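You operate a simulated robot arm through the tools that you are given. There is no shell and no other tool.

You are at the controls of a simulated robot arm. One attempt, no reset.

JOB
Stir the blue drum on HIGH till its clear tube turns dark blue, then switch the stirrer off.
Fine: first park the white hose end in the white holder on the shelf and fit the grey cap in the drum's small bung; the tube is on the drum's side; other caps stay.

The check looks at the end state, three seconds after you hand in, the way a careful person would. Anything else that was tipped, shoved, dropped, spilled or broken makes it a failure. Lids that push on must go on centred and level and be pressed home; caps that screw on are set level and turned clockwise until they are tight.

ROBOT AND FRAMES
A 6-joint arm with a two-finger parallel gripper, fixed in place. Base frame: the origin is at the foot of the arm, x ahead of it, y to its left, z up. Readings come in m, degrees, newtons and seconds.
With the tool pointing down near the work surface it reaches from about 0.18 to 0.76 m from the base axis. Its first joint turns from -166.0 to 166.0 degrees. Payload 3.91 kg.
The TCP is the grasp point between the finger pads, 0.03 m short of the fingertips. In the tool frame z runs along the fingers and y along their closing line. The gripper opens to 0.11 m. The fingers are 0.02 m wide and 0.01 m thick; the gripper's body (0.048 by 0.112 m) begins 0.055 m behind the TCP.
Orientation is that of the tool frame in the base frame, as a unit quaternion [x, y, z, w]. With the fingers straight down and closing along the base's y, the tool's x points along the base's -x, its y along +y and its z along -z.

CONTROLS
- The arm moves only by the tool jog_arm. Its arguments are lists of equal length, an entry for each row: "dr": the turn, a rotation vector about the base's x, y, z in units of 45 degrees (1.0 is 45 degrees), a list of three; "travel": the shift along the base's x, y, z in units of 100 mm (1.0 is 100 mm), a list of three; "claw": the finger opening in m, from 0 to 0.11. In form: {"dr": [[wx, wy, wz], ...], "travel": [[x, y, z], ...], "claw": [claw, ...]}. A call has 1 to 20 rows; each row is the pose to reach, as a shift and turn from the pose commanded when the call began. A call with a number of a shift or a turn outside -1 to 1 is refused whole. A row lasts 0.2 s, in which the tool goes at most 0.05 m and 8.6 degrees; a call with a longer step from one row to the next is refused whole, and so is a gripper value outside its range. A pose out of reach is approached as far as the arm can. The call stops where the force on the tool passes 50 N (or 10 N more than at its start, if that is more) or the arm is blocked; 0.2 s more then pass. Each finger travels about 0.045 m/s and halts on what it meets, pressing with about 42 N; the grip force reading is that of the motor and also rises with nothing between the fingers. The clock runs only during rows and for 0.2 s after the last one: add rows that repeat a pose to give the fingers time. The reply holds the time, the measured pose of the TCP, the force on the tool along the base axes, the opening and the grip force, in the units named above and with some noise, with the torque about the TCP (base axes, N m) and any sound that the robot's microphone picked up.
- Cameras (640 x 400 px; columns grow to the right, rows downward): "scene" is fixed at [0.4009, 0.6491, 1.6802]; the picture's right is [-0.96, -0.26, 0.00], its down [-0.16, 0.57, -0.80] and it looks along [0.21, -0.78, -0.59] (base axes); focal length 332 px, centre (320, 200). "wrist" rides on the gripper at [0.071, 0.022, -0.107] in the tool frame; the picture's right is [-0.29, 0.96, 0.00], its down [-0.76, -0.23, -0.61] and it looks along [-0.58, -0.18, 0.79] (tool axes); focal length 243 px, centre (320, 200). There is no depth. A picture from a camera that has moved, and an enlarged one, comes with that camera's place and axes in the base frame and with its lens.
- grab_frame(camera): a new picture of that camera. It takes no simulated time.
- raise_lower(by): slides the trunk up (or, below 0, down) by that many m; the arm rides with it, the base frame stays. It gives what a move gives, with no picture.
- enlarge(camera, box): a new picture of the part [left, top, right, bottom] of that camera's present view, enlarged. It takes no simulated time.
- hand_in(): hands the job in; it is judged then, once.

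Nothing tells you positions but the pictures and the camera data. Unless the task says otherwise, let go and move clear before handing in.

The tools are called after ">>>" as a command line: name --argument value ..., lists and objects as JSON in quotes. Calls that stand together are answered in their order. jog_arm: Moves the arm, as the interface text tells. Its arguments: {"type":"object","properties":{"dr":{"type":"array","items":{"type":"array","items":{"type":"number"}}},"travel":{"type":"array","items":{"type":"array","items":{"type":"number"}}},"claw":{"type":"array","items":{"type":"number"}}},"required":["dr","travel","claw"]} The other tools are called the same way: raise_lower (by) slides the trunk up or down; grab_frame (camera) takes a picture; enlarge (camera, box) takes an enlarged picture of a part of a camera's view; hand_in () hands the job in.

At the start:

```text
time_s: 0.0
position: [0.2994, -0.1292, 1.3418]
tool_rot: [-0.001, 1.0, -0.001, 0.0]
force: [-0.6, 0.4, 0.7]
torque: [0.01, 0.0, 0.01]
finger_gap: 0.1099
grip_force: 0.0
trunk travel left (down, up): [-0.525, 0.065]
```

scene: 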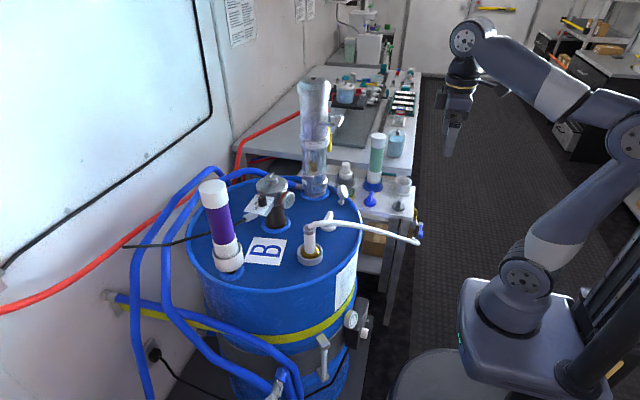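
wrist: 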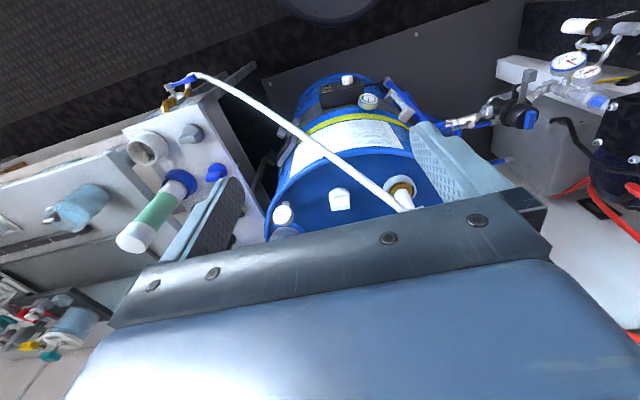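

I see a blue drum with items on its top (a white hose in the small bung, a stirrer, columns) and a shelf beside it. I'll take closer looks before moving.

>>> enlarge --camera "scene" --box '[180, 140, 440, 300]'

>>> enlarge --camera "scene" --box '[180, 280, 400, 400]'

>>> enlarge --camera "scene" --box '[320, 120, 450, 260]'

>>> enlarge --camera "wrist" --box '[240, 50, 460, 250]'

>>> enlarge --camera "wrist" --box '[100, 60, 280, 260]'

```text
2.46 times, centred on (310, 220) of scene
camera zoom: at [0.4009, 0.6491, 1.6802], right [-0.96, -0.26, 0.0], down [-0.16, 0.57, -0.8], along [0.21, -0.78, -0.59], focal length 816 px, centre (345, 151)
```

zoom: 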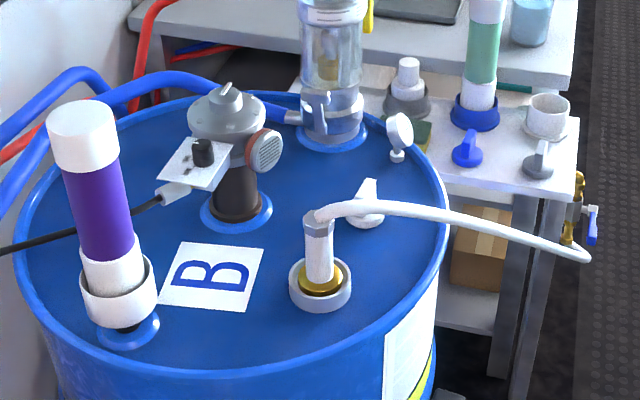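

```text
2.91 times, centred on (290, 340) of scene
camera zoom: at [0.4009, 0.6491, 1.6802], right [-0.96, -0.26, 0.0], down [-0.16, 0.57, -0.8], along [0.21, -0.78, -0.59], focal length 965 px, centre (407, -207)
```

zoom: 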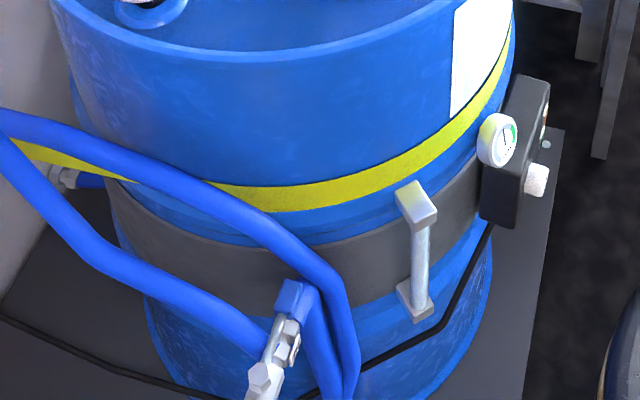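

```text
2.86 times, centred on (385, 190) of scene
camera zoom: at [0.4009, 0.6491, 1.6802], right [-0.96, -0.26, 0.0], down [-0.16, 0.57, -0.8], along [0.21, -0.78, -0.59], focal length 947 px, centre (134, 229)
```

zoom: 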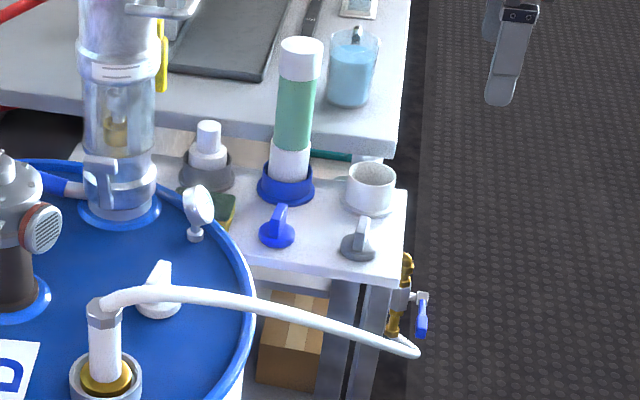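

```text
2.00 times, centred on (350, 150) of wrist
camera zoom: at [0.226, -0.1063, 1.4492], right [0.29, 0.96, 0.0], down [0.76, -0.23, 0.61], along [0.58, -0.18, -0.79], focal length 485 px, centre (260, 300)
```

zoom: 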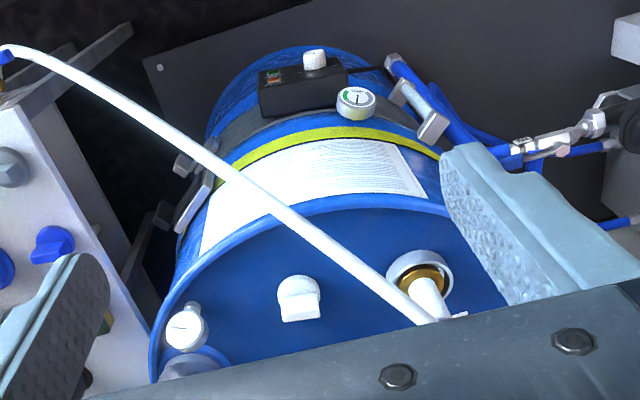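

```text
2.00 times, centred on (190, 160) of wrist
camera zoom: at [0.226, -0.1063, 1.4492], right [0.29, 0.96, 0.0], down [0.76, -0.23, 0.61], along [0.58, -0.18, -0.79], focal length 485 px, centre (580, 280)
```

zoom: 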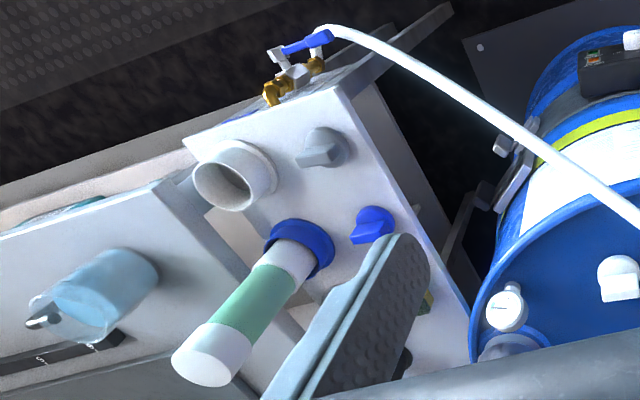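

The white hose wand stands in the small bung near (0.61,-0.02,0.96). The white holder is near (0.37,-0.66), and the grey cap is near (0.37,-0.53). The stirrer looks to be the motor with a knob plate near (0.8,-0.15). I'll move the wrist camera in for a closer look.

>>> jog_arm --dr '[[0, 0, 0], [0, 0, 0], [0, 0, 0], [0, 0, 0]]' --travel '[[0.3, 0.1, 0], [0.6, 0.2, 0], [0.9, 0.3, 0], [1.0, 0.3, 0]]' --claw '[0.11, 0.11, 0.11, 0.11]'

```text
time_s: 1.0
position: [0.3998, -0.0988, 1.3412]
tool_rot: [-0.001, 1.0, -0.001, 0.001]
force: [-0.6, -0.5, -0.8]
torque: [0.01, 0.02, 0.0]
finger_gap: 0.1098
grip_force: 0.0
trunk travel left (down, up): [-0.525, 0.065]
```

The arm moved cleanly. I'll take a wrist view here before going further.

>>> grab_frame --camera "wrist"

>>> grab_frame --camera "scene"

```text
taken
camera wrist: at [0.3269, -0.0766, 1.4489], right [0.29, 0.96, 0.0], down [0.76, -0.23, 0.61], along [0.58, -0.18, -0.79], focal length 243 px, centre (320, 200)
```

wrist: 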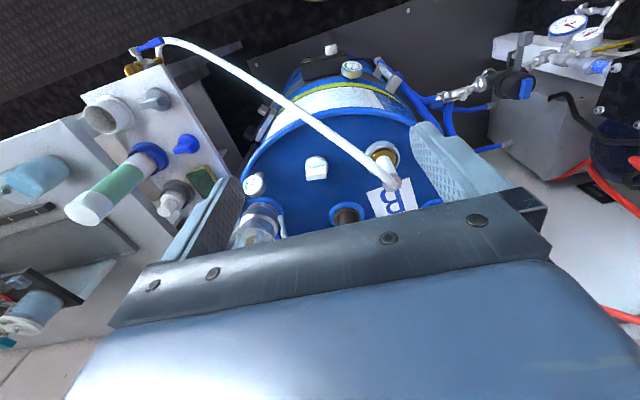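

```text
taken
```

scene: 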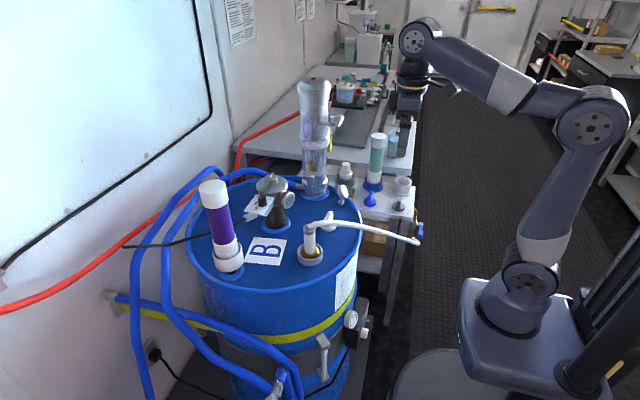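

The gripper hides the outer part of the drum, so I'll tilt the tool outward to bring the stirrer into the wrist view.

>>> jog_arm --dr '[[0, -0.15, 0], [0, -0.3, 0], [0, -0.45, 0], [0, -0.6, 0], [0, -0.75, 0], [0, -0.75, 0]]' --travel '[[0, 0, 0], [0, 0, 0], [0, 0, 0], [0, 0, 0], [0, 0, 0], [0, 0, 0]]' --claw '[0.11, 0.11, 0.11, 0.11, 0.11, 0.11]'

>>> grab_frame --camera "wrist"

```text
time_s: 2.4
position: [0.3989, -0.0987, 1.3415]
tool_rot: [-0.001, 0.956, 0.0, 0.292]
force: [0.0, 0.9, -0.2]
torque: [0.03, 0.0, -0.03]
finger_gap: 0.1098
grip_force: 0.0
trunk travel left (down, up): [-0.525, 0.065]
```

```text
taken
camera wrist: at [0.2784, -0.0762, 1.3913], right [0.24, 0.96, 0.16], down [0.29, -0.23, 0.93], along [0.93, -0.18, -0.33], focal length 243 px, centre (320, 200)
```

wrist: 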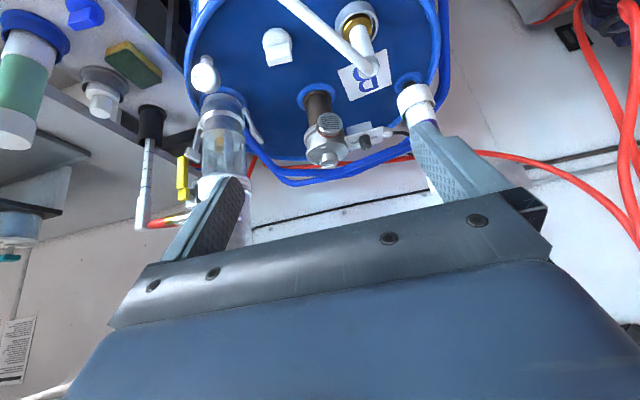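

The stirrer is now in view, upside down. I'll enlarge it.

>>> enlarge --camera "wrist" --box '[280, 70, 400, 175]'

>>> enlarge --camera "scene" --box '[235, 165, 315, 235]'

>>> enlarge --camera "wrist" --box '[180, 0, 440, 110]'

>>> enlarge --camera "wrist" --box '[0, 0, 260, 240]'

```text
3.81 times, centred on (340, 122) of wrist
camera zoom: at [0.2784, -0.0762, 1.3913], right [0.24, 0.96, 0.16], down [0.29, -0.23, 0.93], along [0.93, -0.18, -0.33], focal length 924 px, centre (244, 495)
```

zoom: 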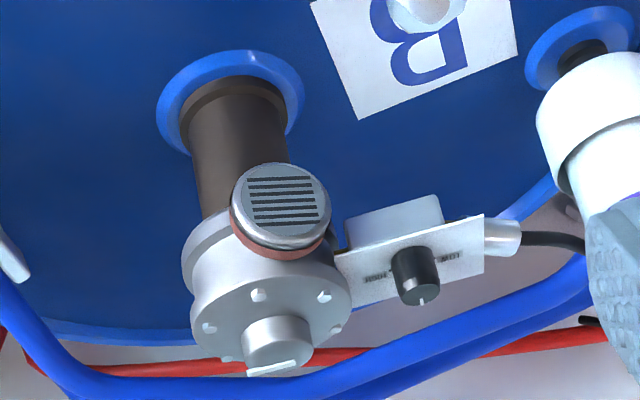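

```text
5.71 times, centred on (275, 200) of scene
camera zoom: at [0.4009, 0.6491, 1.6802], right [-0.96, -0.26, 0.0], down [-0.16, 0.57, -0.8], along [0.21, -0.78, -0.59], focal length 1895 px, centre (577, 200)
```

zoom: 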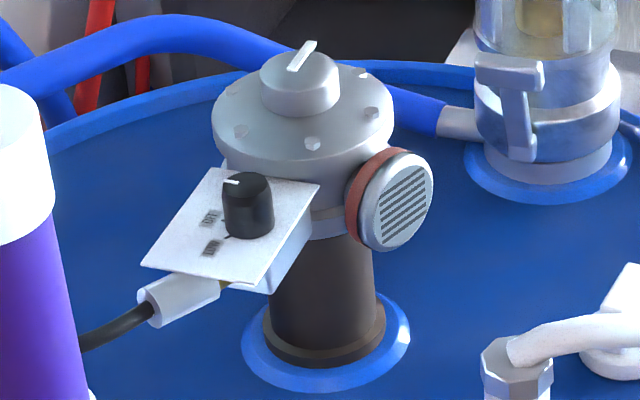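

```text
2.46 times, centred on (310, 55) of wrist
camera zoom: at [0.2784, -0.0762, 1.3913], right [0.24, 0.96, 0.16], down [0.29, -0.23, 0.93], along [0.93, -0.18, -0.33], focal length 597 px, centre (345, 557)
```

zoom: 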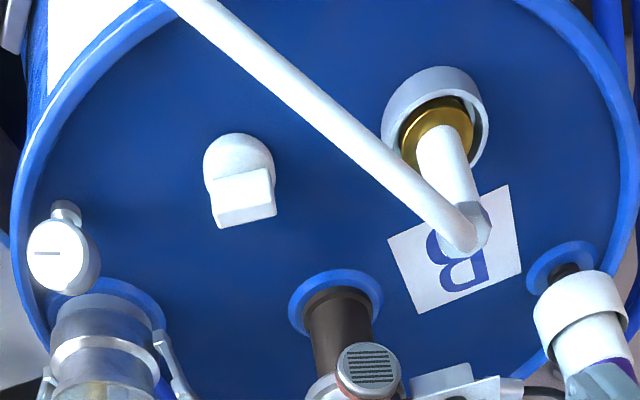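

```text
1.67 times, centred on (130, 120) of wrist
camera zoom: at [0.2784, -0.0762, 1.3913], right [0.24, 0.96, 0.16], down [0.29, -0.23, 0.93], along [0.93, -0.18, -0.33], focal length 404 px, centre (637, 333)
```

zoom: 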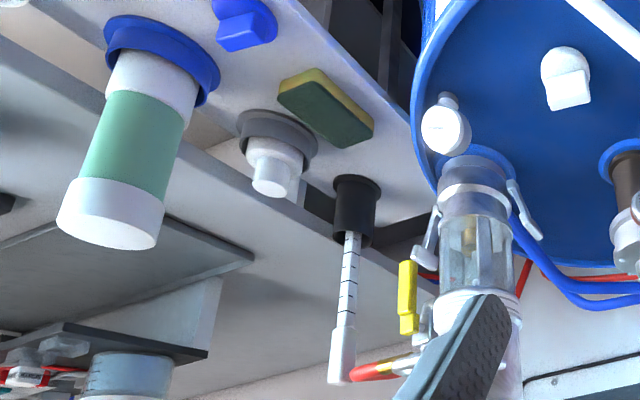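

The motor's black knob has LOW and HIGH labels, with its pointer apparently at OFF, facing away from the robot. I'll lower the tool to look closely at the wand and bung from the robot side.

>>> jog_arm --dr '[[0, 0, 0], [0, 0, 0], [0, 0, 0], [0, 0, 0]]' --travel '[[0, 0, -0.35], [0, 0, -0.7], [0, 0, -1.0], [0, 0, -1.0]]' --claw '[0.11, 0.11, 0.11, 0.11]'

>>> grab_frame --camera "wrist"

```text
time_s: 3.4
position: [0.3979, -0.0976, 1.2423]
tool_rot: [-0.001, 0.957, -0.001, 0.292]
force: [-0.2, -0.4, -0.3]
torque: [-0.01, -0.01, -0.03]
finger_gap: 0.1101
grip_force: 0.0
trunk travel left (down, up): [-0.525, 0.065]
```

```text
taken
camera wrist: at [0.2782, -0.0757, 1.2913], right [0.24, 0.96, 0.16], down [0.29, -0.23, 0.93], along [0.93, -0.18, -0.34], focal length 243 px, centre (320, 200)
```

wrist: 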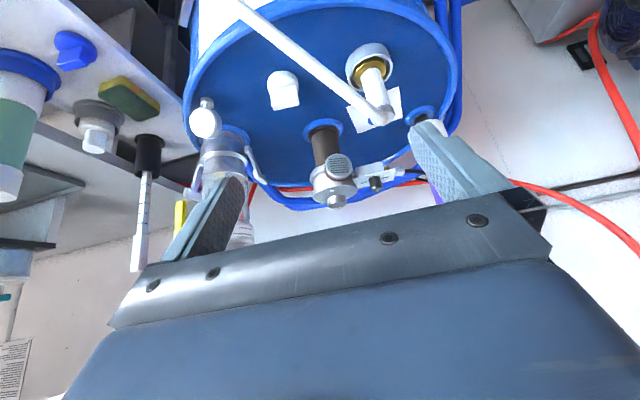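

>>> enlarge --camera "wrist" --box '[300, 20, 440, 140]'

>>> enlarge --camera "wrist" --box '[290, 120, 430, 220]'

>>> enlarge --camera "scene" --box '[280, 200, 440, 280]'

```text
3.33 times, centred on (370, 80) of wrist
camera zoom: at [0.2782, -0.0757, 1.2913], right [0.24, 0.96, 0.16], down [0.29, -0.23, 0.93], along [0.93, -0.18, -0.34], focal length 809 px, centre (153, 600)
```

zoom: 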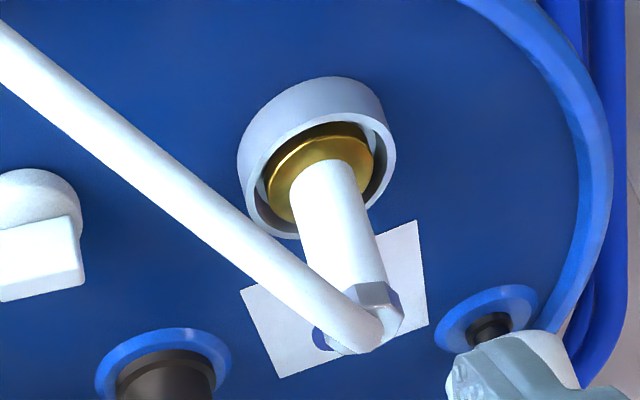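

```text
4.00 times, centred on (360, 170) of wrist
camera zoom: at [0.2782, -0.0757, 1.2913], right [0.24, 0.96, 0.16], down [0.29, -0.23, 0.93], along [0.93, -0.18, -0.34], focal length 970 px, centre (160, 320)
```

zoom: 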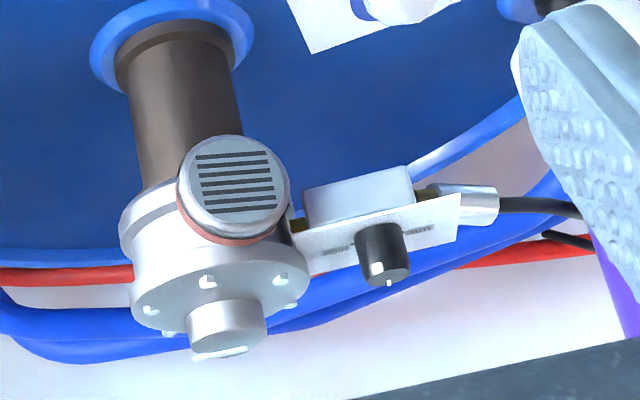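

```text
4.00 times, centred on (360, 240) of scene
camera zoom: at [0.4009, 0.6491, 1.6802], right [-0.96, -0.26, 0.0], down [-0.16, 0.57, -0.8], along [0.21, -0.78, -0.59], focal length 1326 px, centre (160, 40)
```

zoom: 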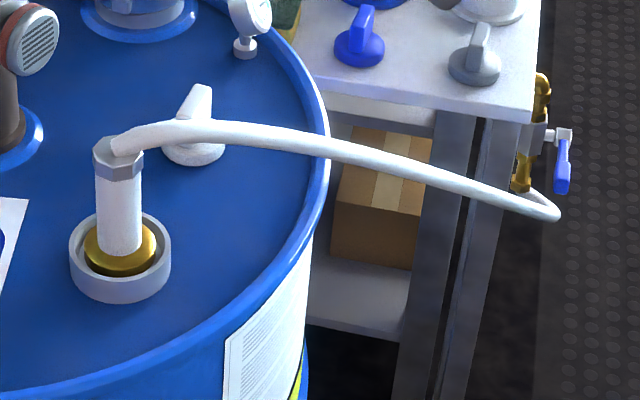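

The wand is a white tube about 33 mm across, with a hex top and a gold flange in a white collar. The hose leaves the hex toward the valve. I'll come in with the tool tilted about 50° and turned -20°, so the hand stays clear of the hose.

>>> jog_arm --dr '[[0, -0.12, 0], [0, -0.24, 0], [0, -0.361, 0], [0, -0.361, 0]]' --travel '[[0.1, 0.2, -0.1], [0.3, 0.4, -0.3], [0.5, 0.6, -0.5], [0.5, 0.6, -0.5]]' --claw '[0.11, 0.11, 0.11, 0.11]'

>>> jog_arm --dr '[[0, 0, -0.15], [0, 0, -0.3], [0, 0, -0.444], [0, 0, -0.444]]' --travel '[[0.1, 0.1, -0.1], [0.3, 0.3, -0.3], [0.5, 0.5, -0.6], [0.5, 0.5, -0.6]]' --claw '[0.11, 0.11, 0.11, 0.11]'

>>> grab_frame --camera "wrist"

>>> grab_frame --camera "scene"

```text
time_s: 4.4
position: [0.4489, -0.0384, 1.1921]
tool_rot: [-0.001, 0.906, -0.001, 0.424]
force: [-0.6, 0.7, -0.1]
torque: [-0.01, -0.01, -0.03]
finger_gap: 0.1099
grip_force: 0.1
trunk travel left (down, up): [-0.525, 0.065]
```

```text
time_s: 5.4
position: [0.4986, 0.0107, 1.1322]
tool_rot: [0.156, 0.892, -0.074, 0.417]
force: [0.3, -0.5, 0.5]
torque: [0.0, 0.01, 0.01]
finger_gap: 0.1102
grip_force: 0.0
trunk travel left (down, up): [-0.525, 0.065]
```

```text
taken
camera wrist: at [0.3851, 0.0765, 1.146], right [0.5, 0.84, 0.22], down [-0.06, -0.22, 0.97], along [0.86, -0.5, -0.06], focal length 243 px, centre (320, 200)
```

wrist: 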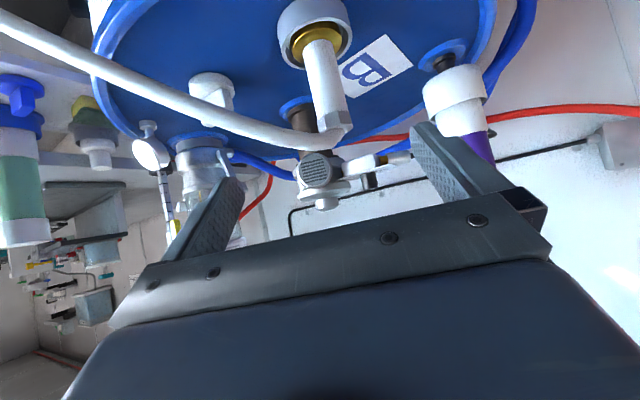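

```text
taken
```

scene: 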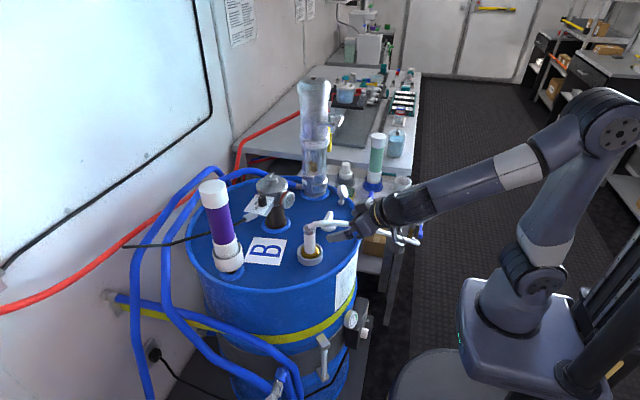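

Triangulation confirms the wand axis at about (0.61,-0.016), with the bare tube between z 0.98 and 1.05. I'll yaw the hand a bit more to clear the hose and move to a pre-grasp pose.

>>> jog_arm --dr '[[0, 0, -0.17], [0, 0, -0.333], [0, 0, -0.333], [0, 0, -0.333]]' --travel '[[0.15, 0.05, -0.2], [0.35, 0.12, -0.4], [0.49, 0.17, -0.58], [0.49, 0.17, -0.58]]' --claw '[0.11, 0.1, 0.09, 0.08]'

>>> grab_frame --camera "wrist"

>>> enlarge --camera "scene" --box '[280, 180, 440, 280]'

```text
time_s: 6.4
position: [0.5478, 0.0275, 1.0729]
tool_rot: [0.271, 0.864, -0.127, 0.404]
force: [0.2, -0.1, 0.1]
torque: [0.04, 0.02, -0.01]
finger_gap: 0.0799
grip_force: 0.0
trunk travel left (down, up): [-0.525, 0.065]
```

```text
taken
camera wrist: at [0.4541, 0.1195, 1.0876], right [0.7, 0.68, 0.22], down [-0.11, -0.2, 0.97], along [0.7, -0.71, -0.06], focal length 243 px, centre (320, 200)
```

wrist: 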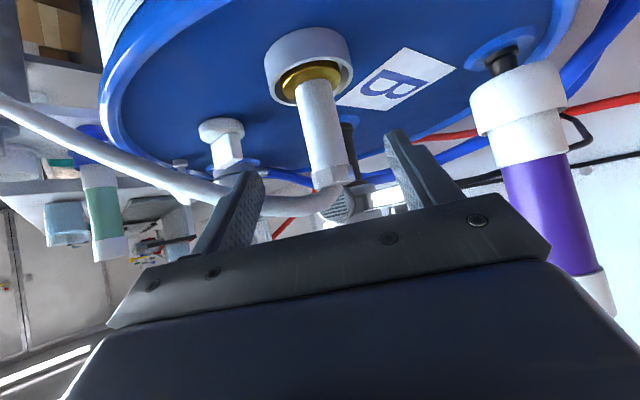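

```text
4.00 times, centred on (360, 230) of scene
camera zoom: at [0.4009, 0.6491, 1.6802], right [-0.96, -0.26, 0.0], down [-0.16, 0.57, -0.8], along [0.21, -0.78, -0.59], focal length 1326 px, centre (160, 80)
```

zoom: 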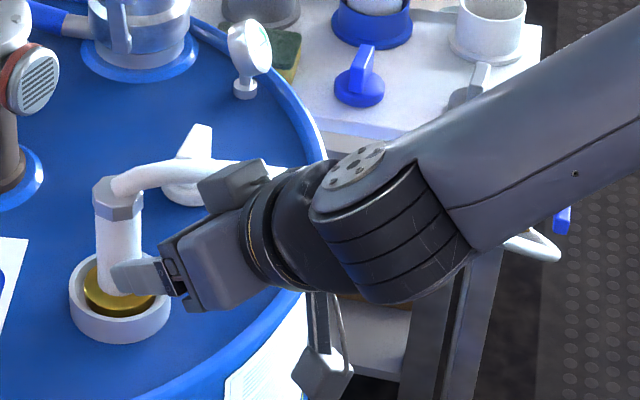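

The wand lines up with the finger axis and the left finger will pass under the hose. I'm moving straight in along the tool axis with the fingers open.

>>> jog_arm --dr '[[0, 0, 0], [0, 0, 0], [0, 0, 0], [0, 0, 0], [0, 0, 0]]' --travel '[[0.16, -0.1, -0.16], [0.32, -0.2, -0.32], [0.48, -0.31, -0.48], [0.64, -0.41, -0.64], [0.64, -0.41, -0.64]]' --claw '[0.08, 0.08, 0.08, 0.08, 0.08]'

>>> grab_frame --camera "wrist"

>>> enlarge --camera "scene" --box '[270, 180, 430, 280]'

```text
time_s: 7.6
position: [0.6112, -0.0135, 1.0097]
tool_rot: [0.272, 0.864, -0.128, 0.404]
force: [-0.6, -0.5, -0.3]
torque: [0.0, -0.03, 0.01]
finger_gap: 0.0801
grip_force: 0.1
trunk travel left (down, up): [-0.525, 0.065]
```

```text
taken
camera wrist: at [0.5184, 0.0787, 1.0239], right [0.7, 0.68, 0.22], down [-0.11, -0.2, 0.97], along [0.7, -0.71, -0.06], focal length 243 px, centre (320, 200)
```

wrist: 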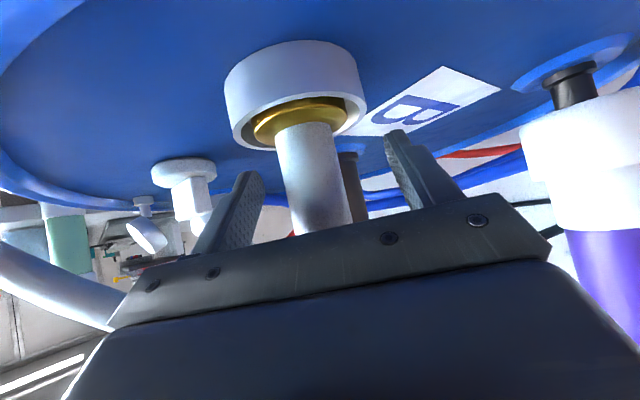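

```text
4.00 times, centred on (350, 230) of scene
camera zoom: at [0.4009, 0.6491, 1.6802], right [-0.96, -0.26, 0.0], down [-0.16, 0.57, -0.8], along [0.21, -0.78, -0.59], focal length 1326 px, centre (200, 80)
```

zoom: 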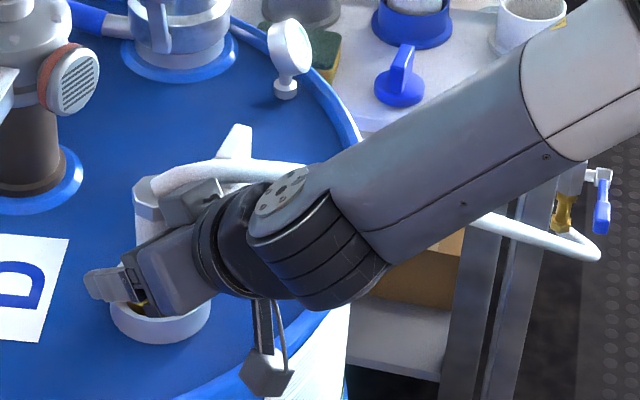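

The tube is centred between the fingers. Closing the grip now.

>>> jog_arm --dr '[[0, 0, 0], [0, 0, 0], [0, 0, 0], [0, 0, 0], [0, 0, 0]]' --travel '[[0, 0, 0], [0, 0, 0], [0, 0, 0], [0, 0, 0], [0, 0, 0]]' --claw '[0.06, 0.045, 0.03, 0.02, 0.02]'

>>> grab_frame --camera "wrist"

```text
time_s: 8.8
position: [0.6121, -0.0136, 1.0082]
tool_rot: [0.272, 0.864, -0.128, 0.404]
force: [-2.2, -3.1, 1.4]
torque: [-0.09, 0.04, -0.04]
finger_gap: 0.0324
grip_force: 41.6
trunk travel left (down, up): [-0.525, 0.065]
```

```text
taken
camera wrist: at [0.5178, 0.0784, 1.0242], right [0.7, 0.68, 0.22], down [-0.11, -0.2, 0.97], along [0.7, -0.71, -0.06], focal length 243 px, centre (320, 200)
```

wrist: 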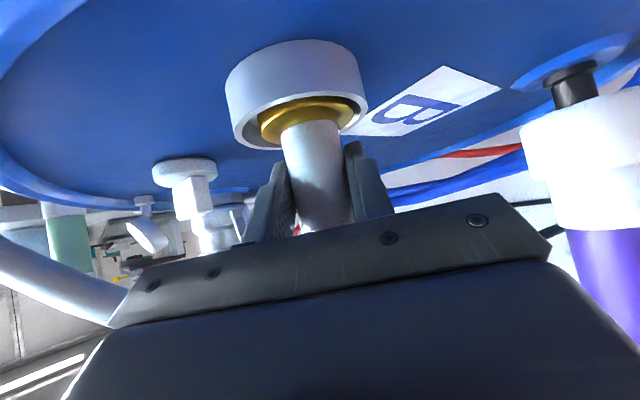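

The grip holds at 32 mm. Now I'll lift straight up slowly.

>>> jog_arm --dr '[[0, 0, 0], [0, 0, 0], [0, 0, 0], [0, 0, 0]]' --travel '[[0, 0, 0.05], [0, 0, 0.12], [0, 0, 0.2], [0, 0, 0.3]]' --claw '[0.02, 0.02, 0.02, 0.02]'

>>> grab_frame --camera "wrist"

>>> grab_frame --camera "scene"

```text
time_s: 9.8
position: [0.6126, -0.0125, 1.0387]
tool_rot: [0.271, 0.865, -0.128, 0.403]
force: [-0.4, -0.4, -3.1]
torque: [0.03, 0.01, 0.02]
finger_gap: 0.0324
grip_force: 41.5
trunk travel left (down, up): [-0.525, 0.065]
```

```text
taken
camera wrist: at [0.5183, 0.0791, 1.0543], right [0.7, 0.68, 0.22], down [-0.11, -0.2, 0.97], along [0.7, -0.71, -0.06], focal length 243 px, centre (320, 200)
```

wrist: 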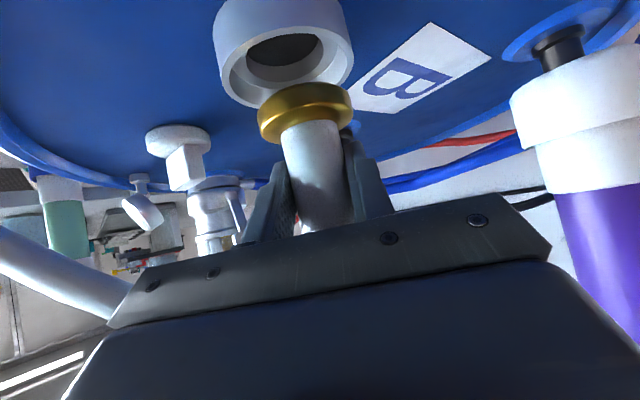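

```text
taken
```

scene: 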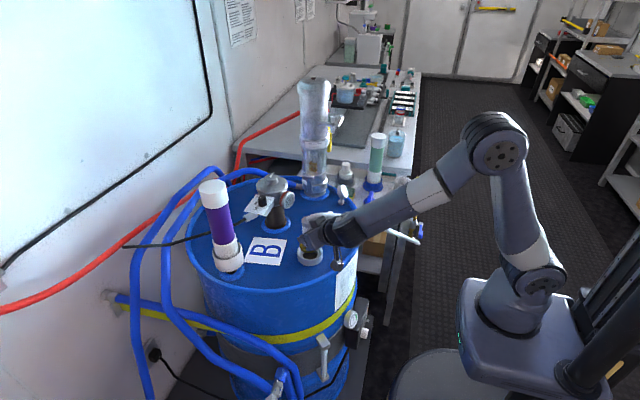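

The wand came out freely, with the gold flange as its lower end. I'll lift it higher before carrying it over.

>>> jog_arm --dr '[[0, 0, 0], [0, 0, 0], [0, 0, 0], [0, 0, 0], [0, 0, 0]]' --travel '[[0, 0, 0.3], [0, 0, 0.6], [0, 0, 0.9], [0, 0, 1.0], [0, 0, 1.0]]' --claw '[0.02, 0.02, 0.02, 0.02, 0.02]'

>>> grab_frame --camera "wrist"

>>> grab_frame --camera "scene"

```text
time_s: 11.0
position: [0.6129, -0.0122, 1.1409]
tool_rot: [0.271, 0.865, -0.128, 0.403]
force: [-0.9, 0.1, -3.2]
torque: [0.0, 0.01, -0.02]
finger_gap: 0.0322
grip_force: 42.2
trunk travel left (down, up): [-0.525, 0.065]
```

```text
taken
camera wrist: at [0.5185, 0.0796, 1.1547], right [0.7, 0.68, 0.22], down [-0.11, -0.2, 0.97], along [0.7, -0.71, -0.06], focal length 243 px, centre (320, 200)
```

wrist: 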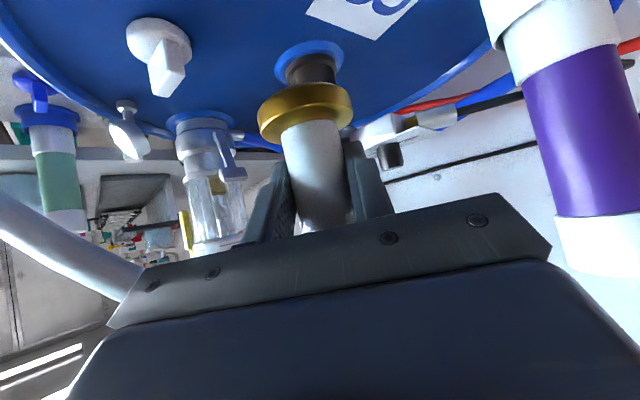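

```text
taken
```

scene: 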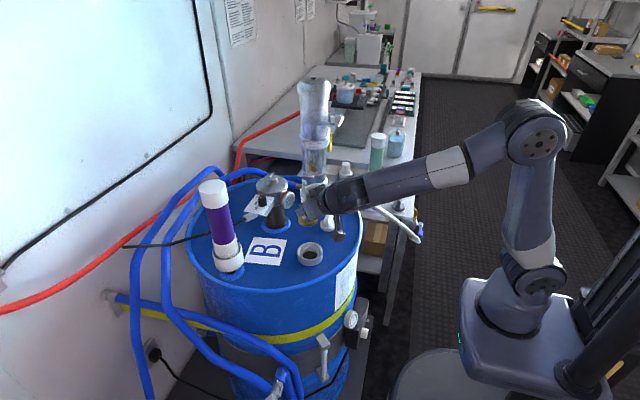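

The bung hole is clear. I'm carrying the wand back toward the robot first, then around to the shelf.

>>> jog_arm --dr '[[0, 0, 0], [0, 0, 0], [0, 0, 0], [0, 0, 0], [0, 0, 0]]' --travel '[[-0.25, -0.1, 0], [-0.5, -0.25, 0], [-0.75, -0.45, 0], [-0.95, -0.7, 0], [-0.95, -0.7, 0]]' --claw '[0.02, 0.02, 0.02, 0.02, 0.02]'

>>> jog_arm --dr '[[0, 0, -0.05], [0, 0, -0.1], [0, 0, -0.15], [0, 0, -0.2], [0, 0, -0.2]]' --travel '[[-0.15, -0.25, 0], [-0.3, -0.5, 0], [-0.45, -0.75, 0], [-0.6, -1.0, 0], [-0.6, -1.0, 0]]' --claw '[0.02, 0.02, 0.02, 0.02, 0.02]'

>>> grab_frame --camera "scene"

>>> grab_frame --camera "wrist"

```text
time_s: 12.2
position: [0.5162, -0.0833, 1.1403]
tool_rot: [0.271, 0.865, -0.128, 0.403]
force: [0.1, -0.2, -2.1]
torque: [0.02, -0.02, 0.0]
finger_gap: 0.0323
grip_force: 42.0
trunk travel left (down, up): [-0.525, 0.065]
```

```text
time_s: 13.4
position: [0.4561, -0.1835, 1.14]
tool_rot: [0.338, 0.84, -0.159, 0.392]
force: [-0.4, 0.0, -3.4]
torque: [0.03, 0.01, -0.01]
finger_gap: 0.0325
grip_force: 42.4
trunk travel left (down, up): [-0.525, 0.065]
```

```text
taken
```

scene: 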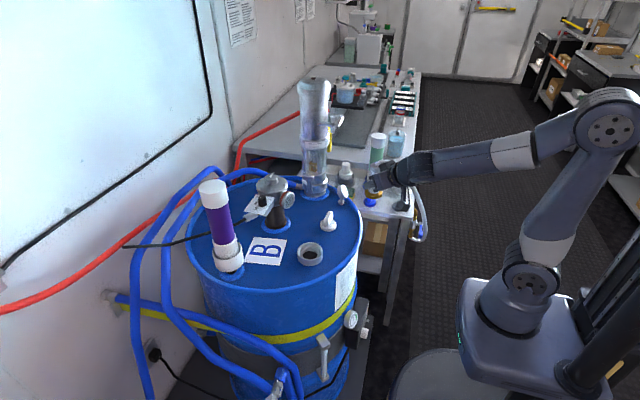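

```text
taken
camera wrist: at [0.3783, -0.0769, 1.1549], right [0.8, 0.56, 0.22], down [-0.14, -0.18, 0.97], along [0.58, -0.81, -0.06], focal length 243 px, centre (320, 200)
```

wrist: 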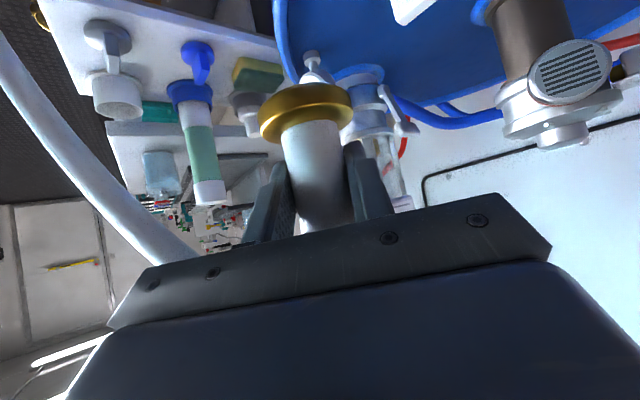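

The hose slack hangs clear in the aisle. I'll keep going toward the shelf at the same height.

>>> jog_arm --dr '[[0, 0, -0.05], [0, 0, -0.1], [0, 0, -0.13], [0, 0, -0.16], [0, 0, -0.16]]' --travel '[[-0.12, -0.25, 0], [-0.25, -0.5, 0], [-0.37, -0.75, 0], [-0.5, -1.0, 0], [-0.5, -1.0, 0]]' --claw '[0.02, 0.02, 0.02, 0.02, 0.02]'

>>> jog_arm --dr '[[0, 0, -0.05], [0, 0, -0.1], [0, 0, -0.13], [0, 0, -0.16], [0, 0, -0.16]]' --travel '[[-0.07, -0.25, 0], [-0.15, -0.5, 0], [-0.22, -0.75, 0], [-0.3, -1.0, 0], [-0.3, -1.0, 0]]' --claw '[0.02, 0.02, 0.02, 0.02, 0.02]'

>>> grab_frame --camera "scene"

>>> grab_frame --camera "wrist"

```text
time_s: 14.6
position: [0.406, -0.284, 1.1405]
tool_rot: [0.39, 0.818, -0.184, 0.381]
force: [1.3, -1.0, -2.8]
torque: [0.01, 0.0, 0.03]
finger_gap: 0.0323
grip_force: 42.4
trunk travel left (down, up): [-0.525, 0.065]
```

```text
time_s: 15.8
position: [0.3756, -0.3842, 1.139]
tool_rot: [0.441, 0.791, -0.207, 0.369]
force: [-0.1, -0.7, -2.7]
torque: [0.0, 0.0, 0.0]
finger_gap: 0.0325
grip_force: 42.3
trunk travel left (down, up): [-0.525, 0.065]
```

```text
taken
```

scene: 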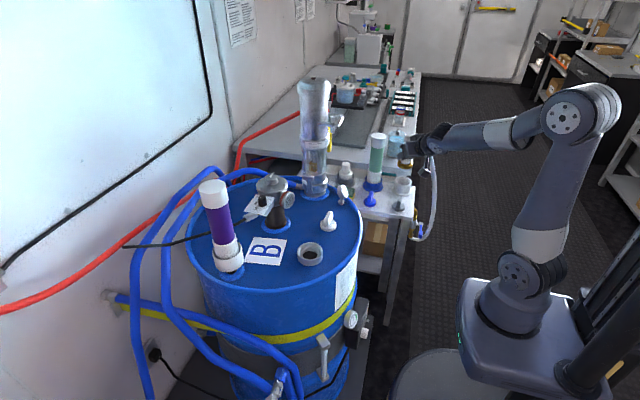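

```text
taken
camera wrist: at [0.3265, -0.2623, 1.1543], right [0.91, 0.34, 0.22], down [-0.18, -0.14, 0.97], along [0.37, -0.93, -0.06], focal length 243 px, centre (320, 200)
```

wrist: 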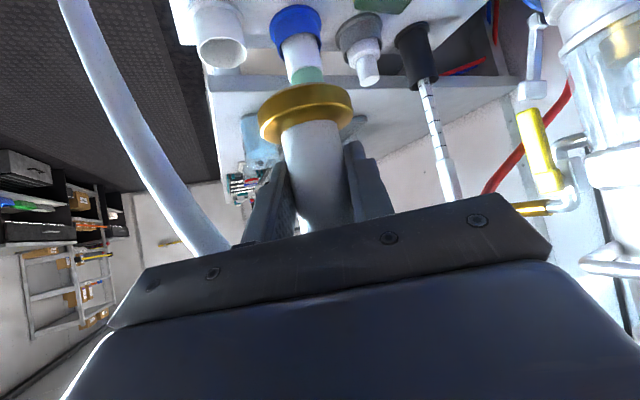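

>>> enlarge --camera "wrist" --box '[170, 0, 330, 100]'

>>> enlarge --camera "scene" --box '[340, 120, 450, 250]'

```text
4.00 times, centred on (250, 50) of wrist
camera zoom: at [0.3265, -0.2623, 1.1543], right [0.91, 0.34, 0.22], down [-0.18, -0.14, 0.97], along [0.37, -0.93, -0.06], focal length 970 px, centre (600, 800)
```

zoom: 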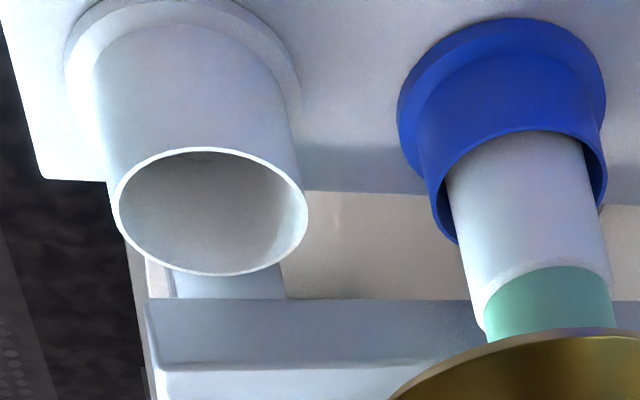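

```text
3.08 times, centred on (395, 185) of scene
camera zoom: at [0.4009, 0.6491, 1.6802], right [-0.96, -0.26, 0.0], down [-0.16, 0.57, -0.8], along [0.21, -0.78, -0.59], focal length 1020 px, centre (89, 246)
```

zoom: 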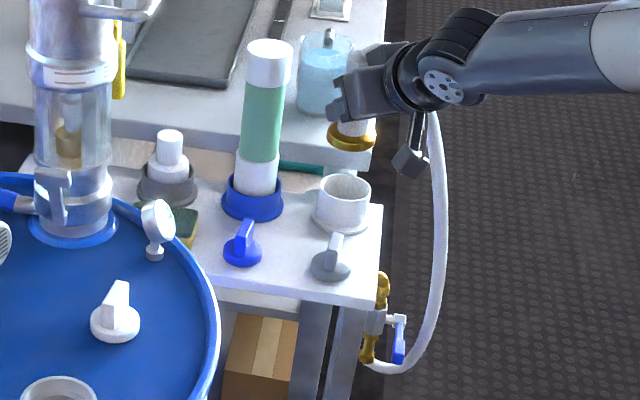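

The holder is about 77 mm inside, with its rim near z 0.855 and a floor around z 0.79. My grip on the wand is too low: the fingers would hit the rim before the wand sat down. I'll return it to the bung and re-grip higher.

>>> jog_arm --dr '[[0, 0, 0.05], [0, 0, 0.1], [0, 0, 0.13], [0, 0, 0.16], [0, 0, 0.16]]' --travel '[[0.07, 0.25, 0], [0.15, 0.5, 0], [0.22, 0.75, 0], [0.3, 1.0, 0], [0.3, 1.0, 0]]' --claw '[0.02, 0.02, 0.02, 0.02, 0.02]'

>>> jog_arm --dr '[[0, 0, 0.05], [0, 0, 0.1], [0, 0, 0.13], [0, 0, 0.16], [0, 0, 0.16]]' --travel '[[0.12, 0.25, 0], [0.25, 0.5, 0], [0.37, 0.75, 0], [0.5, 1.0, 0], [0.5, 1.0, 0]]' --claw '[0.02, 0.02, 0.02, 0.02, 0.02]'

>>> jog_arm --dr '[[0, 0, 0.05], [0, 0, 0.1], [0, 0, 0.15], [0, 0, 0.2], [0, 0, 0.2]]' --travel '[[0.15, 0.25, 0], [0.3, 0.5, 0], [0.45, 0.75, 0], [0.6, 1.0, 0], [0.6, 1.0, 0]]' --claw '[0.02, 0.02, 0.02, 0.02, 0.02]'

>>> jog_arm --dr '[[0, 0, 0], [0, 0, 0], [0, 0, 0], [0, 0, 0], [0, 0, 0]]' --travel '[[0.25, 0.2, 0], [0.5, 0.45, 0], [0.75, 0.6, 0], [0.95, 0.7, 0], [0.95, 0.7, 0]]' --claw '[0.02, 0.02, 0.02, 0.02, 0.02]'

>>> grab_frame --camera "wrist"

>>> grab_frame --camera "scene"

```text
time_s: 17.0
position: [0.4068, -0.2809, 1.1389]
tool_rot: [0.39, 0.818, -0.184, 0.382]
force: [-0.8, 1.0, -3.2]
torque: [0.01, -0.02, -0.05]
finger_gap: 0.0324
grip_force: 41.8
trunk travel left (down, up): [-0.525, 0.065]
```

```text
time_s: 18.2
position: [0.4563, -0.184, 1.139]
tool_rot: [0.338, 0.84, -0.159, 0.392]
force: [0.9, 0.5, -2.8]
torque: [0.02, -0.02, 0.05]
finger_gap: 0.0326
grip_force: 42.3
trunk travel left (down, up): [-0.525, 0.065]
```

```text
time_s: 19.4
position: [0.5156, -0.083, 1.1393]
tool_rot: [0.271, 0.865, -0.128, 0.404]
force: [-0.3, -0.7, -2.6]
torque: [0.0, 0.06, 0.01]
finger_gap: 0.0324
grip_force: 41.9
trunk travel left (down, up): [-0.525, 0.065]
```

```text
time_s: 20.6
position: [0.612, -0.0122, 1.139]
tool_rot: [0.271, 0.865, -0.128, 0.403]
force: [-0.4, -0.4, -3.1]
torque: [0.02, 0.05, -0.04]
finger_gap: 0.0324
grip_force: 42.0
trunk travel left (down, up): [-0.525, 0.065]
```

```text
taken
camera wrist: at [0.5189, 0.0794, 1.154], right [0.7, 0.68, 0.22], down [-0.11, -0.2, 0.97], along [0.7, -0.71, -0.06], focal length 243 px, centre (320, 200)
```

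wrist: 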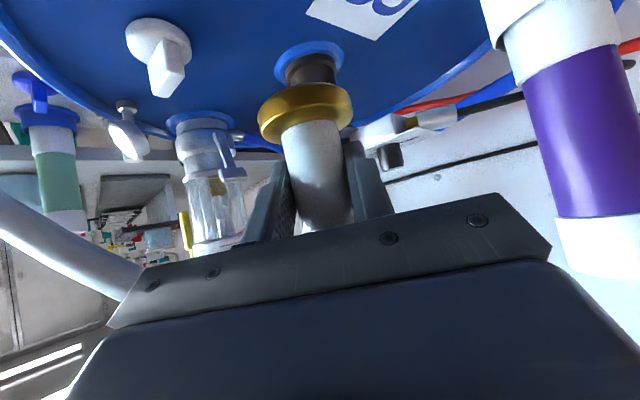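

```text
taken
```

scene: 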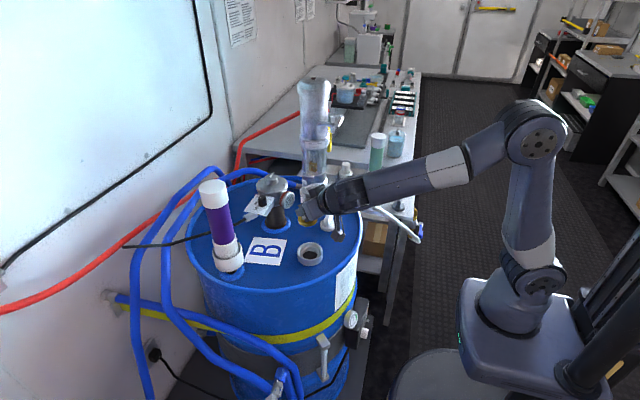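

The wand is back over the bung. I'll look at the bung, then lower the wand gently into place.

>>> enlarge --camera "scene" --box '[280, 225, 340, 280]'

>>> jog_arm --dr '[[0, 0, 0], [0, 0, 0], [0, 0, 0], [0, 0, 0], [0, 0, 0]]' --travel '[[0, 0, -0.3], [0, 0, -0.6], [0, 0, -0.85], [0, 0, -1.0], [0, 0, -1.0]]' --claw '[0.02, 0.02, 0.02, 0.02, 0.02]'

>>> grab_frame --camera "wrist"

```text
7.27 times, centred on (310, 252) of scene
camera zoom: at [0.4009, 0.6491, 1.6802], right [-0.96, -0.26, 0.0], down [-0.16, 0.57, -0.8], along [0.21, -0.78, -0.59], focal length 2412 px, centre (393, -182)
```

zoom: 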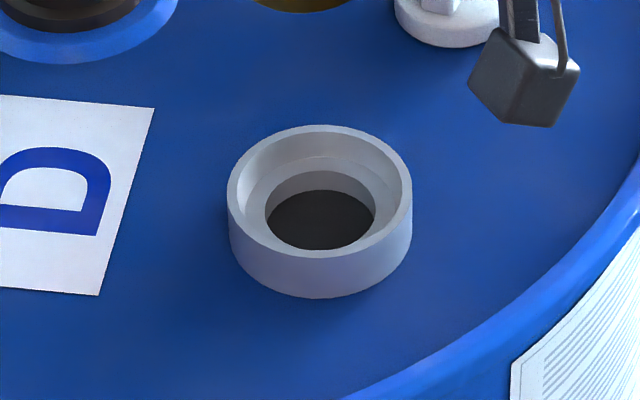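

```text
time_s: 21.8
position: [0.6121, -0.0139, 1.0394]
tool_rot: [0.271, 0.865, -0.127, 0.403]
force: [0.5, -0.4, -2.5]
torque: [-0.01, 0.05, -0.01]
finger_gap: 0.0323
grip_force: 41.9
trunk travel left (down, up): [-0.525, 0.065]
```

```text
taken
camera wrist: at [0.5183, 0.0792, 1.0536], right [0.7, 0.68, 0.22], down [-0.11, -0.2, 0.97], along [0.7, -0.71, -0.06], focal length 243 px, centre (320, 200)
```

wrist: 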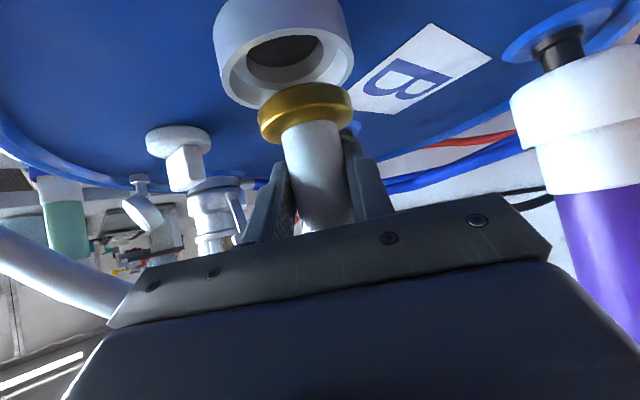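

>>> jog_arm --dr '[[0, 0, 0], [0, 0, 0], [0, 0, 0], [0, 0, 0], [0, 0, 0]]' --travel '[[0, 0, -0.1], [0, 0, -0.18], [0, 0, -0.25], [0, 0, -0.295], [0, 0, -0.295]]' --claw '[0.02, 0.02, 0.02, 0.02, 0.02]'

>>> grab_frame --camera "wrist"

```text
time_s: 23.0
position: [0.6103, -0.0118, 1.0099]
tool_rot: [0.272, 0.865, -0.129, 0.403]
force: [-4.6, 0.0, 3.1]
torque: [0.05, 0.12, 0.03]
finger_gap: 0.032
grip_force: 42.1
trunk travel left (down, up): [-0.525, 0.065]
```

```text
taken
camera wrist: at [0.5169, 0.0792, 1.0243], right [0.7, 0.68, 0.22], down [-0.11, -0.2, 0.97], along [0.7, -0.71, -0.06], focal length 243 px, centre (320, 200)
```

wrist: 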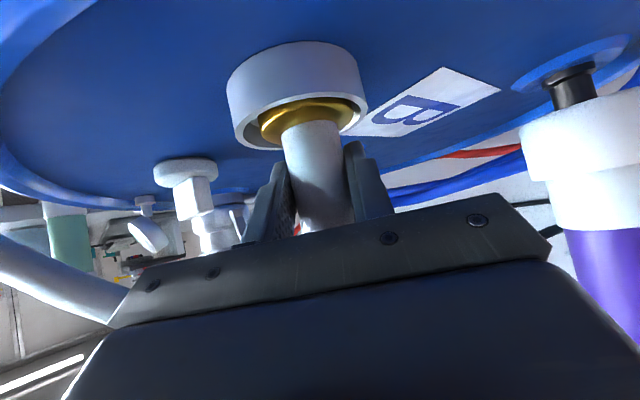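

The wand is seated, with light contact felt. I'm opening the fingers to release it and checking that it stands.

>>> jog_arm --dr '[[0, 0, 0], [0, 0, 0], [0, 0, 0], [0, 0, 0], [0, 0, 0]]' --travel '[[0, 0, 0], [0, 0, 0], [0, 0, 0], [0, 0, 0], [0, 0, 0]]' --claw '[0.036, 0.045, 0.06, 0.075, 0.075]'

>>> grab_frame --camera "wrist"

>>> enlarge --camera "scene" --box '[270, 180, 430, 280]'

```text
time_s: 24.2
position: [0.6119, -0.0123, 1.0109]
tool_rot: [0.272, 0.864, -0.128, 0.404]
force: [-0.3, 0.5, -0.2]
torque: [0.0, 0.02, 0.01]
finger_gap: 0.0748
grip_force: 0.0
trunk travel left (down, up): [-0.525, 0.065]
```

```text
taken
camera wrist: at [0.518, 0.0792, 1.0246], right [0.7, 0.68, 0.22], down [-0.11, -0.2, 0.97], along [0.7, -0.71, -0.06], focal length 243 px, centre (320, 200)
```

wrist: 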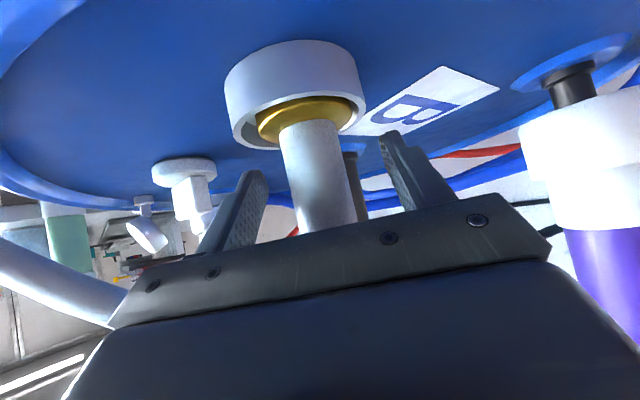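

```text
4.00 times, centred on (350, 230) of scene
camera zoom: at [0.4009, 0.6491, 1.6802], right [-0.96, -0.26, 0.0], down [-0.16, 0.57, -0.8], along [0.21, -0.78, -0.59], focal length 1326 px, centre (200, 80)
```

zoom: 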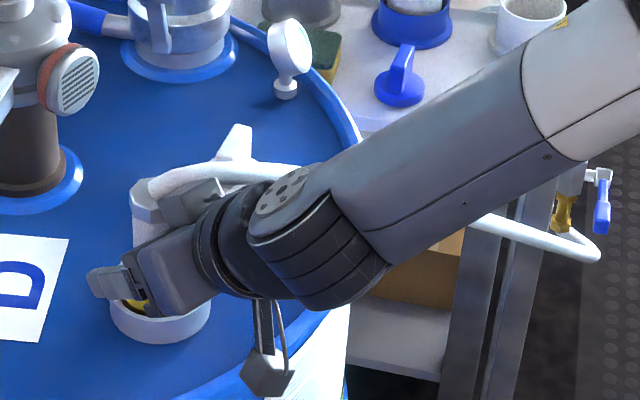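

The wand stands by itself in the bung. With the fingers still around it, I'll pitch the hand to about 75° so it's flatter, and raise the grip point just under the hex.

>>> jog_arm --dr '[[-0.08, -0.114, 0], [-0.16, -0.228, 0], [-0.24, -0.342, 0], [-0.319, -0.455, 0], [-0.319, -0.455, 0]]' --travel '[[0, 0, 0.09], [0, 0, 0.17], [0, 0, 0.22], [0, 0, 0.26], [0, 0, 0.26]]' --claw '[0.075, 0.075, 0.075, 0.075, 0.075]'

>>> grab_frame --camera "wrist"

>>> enlarge --camera "scene" --box '[270, 180, 430, 280]'

```text
time_s: 25.4
position: [0.6098, -0.0137, 1.0355]
tool_rot: [0.238, 0.756, -0.185, 0.581]
force: [0.4, 0.1, 0.1]
torque: [-0.01, 0.0, -0.01]
finger_gap: 0.0747
grip_force: 0.0
trunk travel left (down, up): [-0.525, 0.065]
```

```text
taken
camera wrist: at [0.5225, 0.0758, 0.9952], right [0.61, 0.74, 0.28], down [-0.45, 0.04, 0.89], along [0.65, -0.67, 0.36], focal length 243 px, centre (320, 200)
```

wrist: 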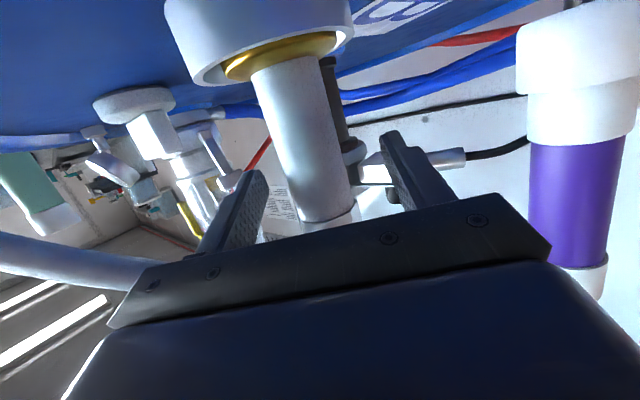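

```text
4.00 times, centred on (350, 230) of scene
camera zoom: at [0.4009, 0.6491, 1.6802], right [-0.96, -0.26, 0.0], down [-0.16, 0.57, -0.8], along [0.21, -0.78, -0.59], focal length 1326 px, centre (200, 80)
```

zoom: 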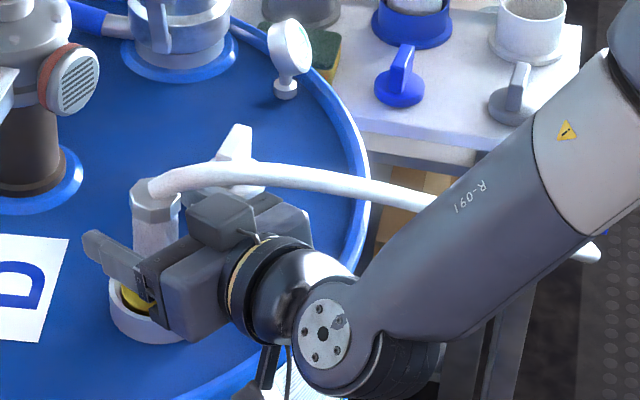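

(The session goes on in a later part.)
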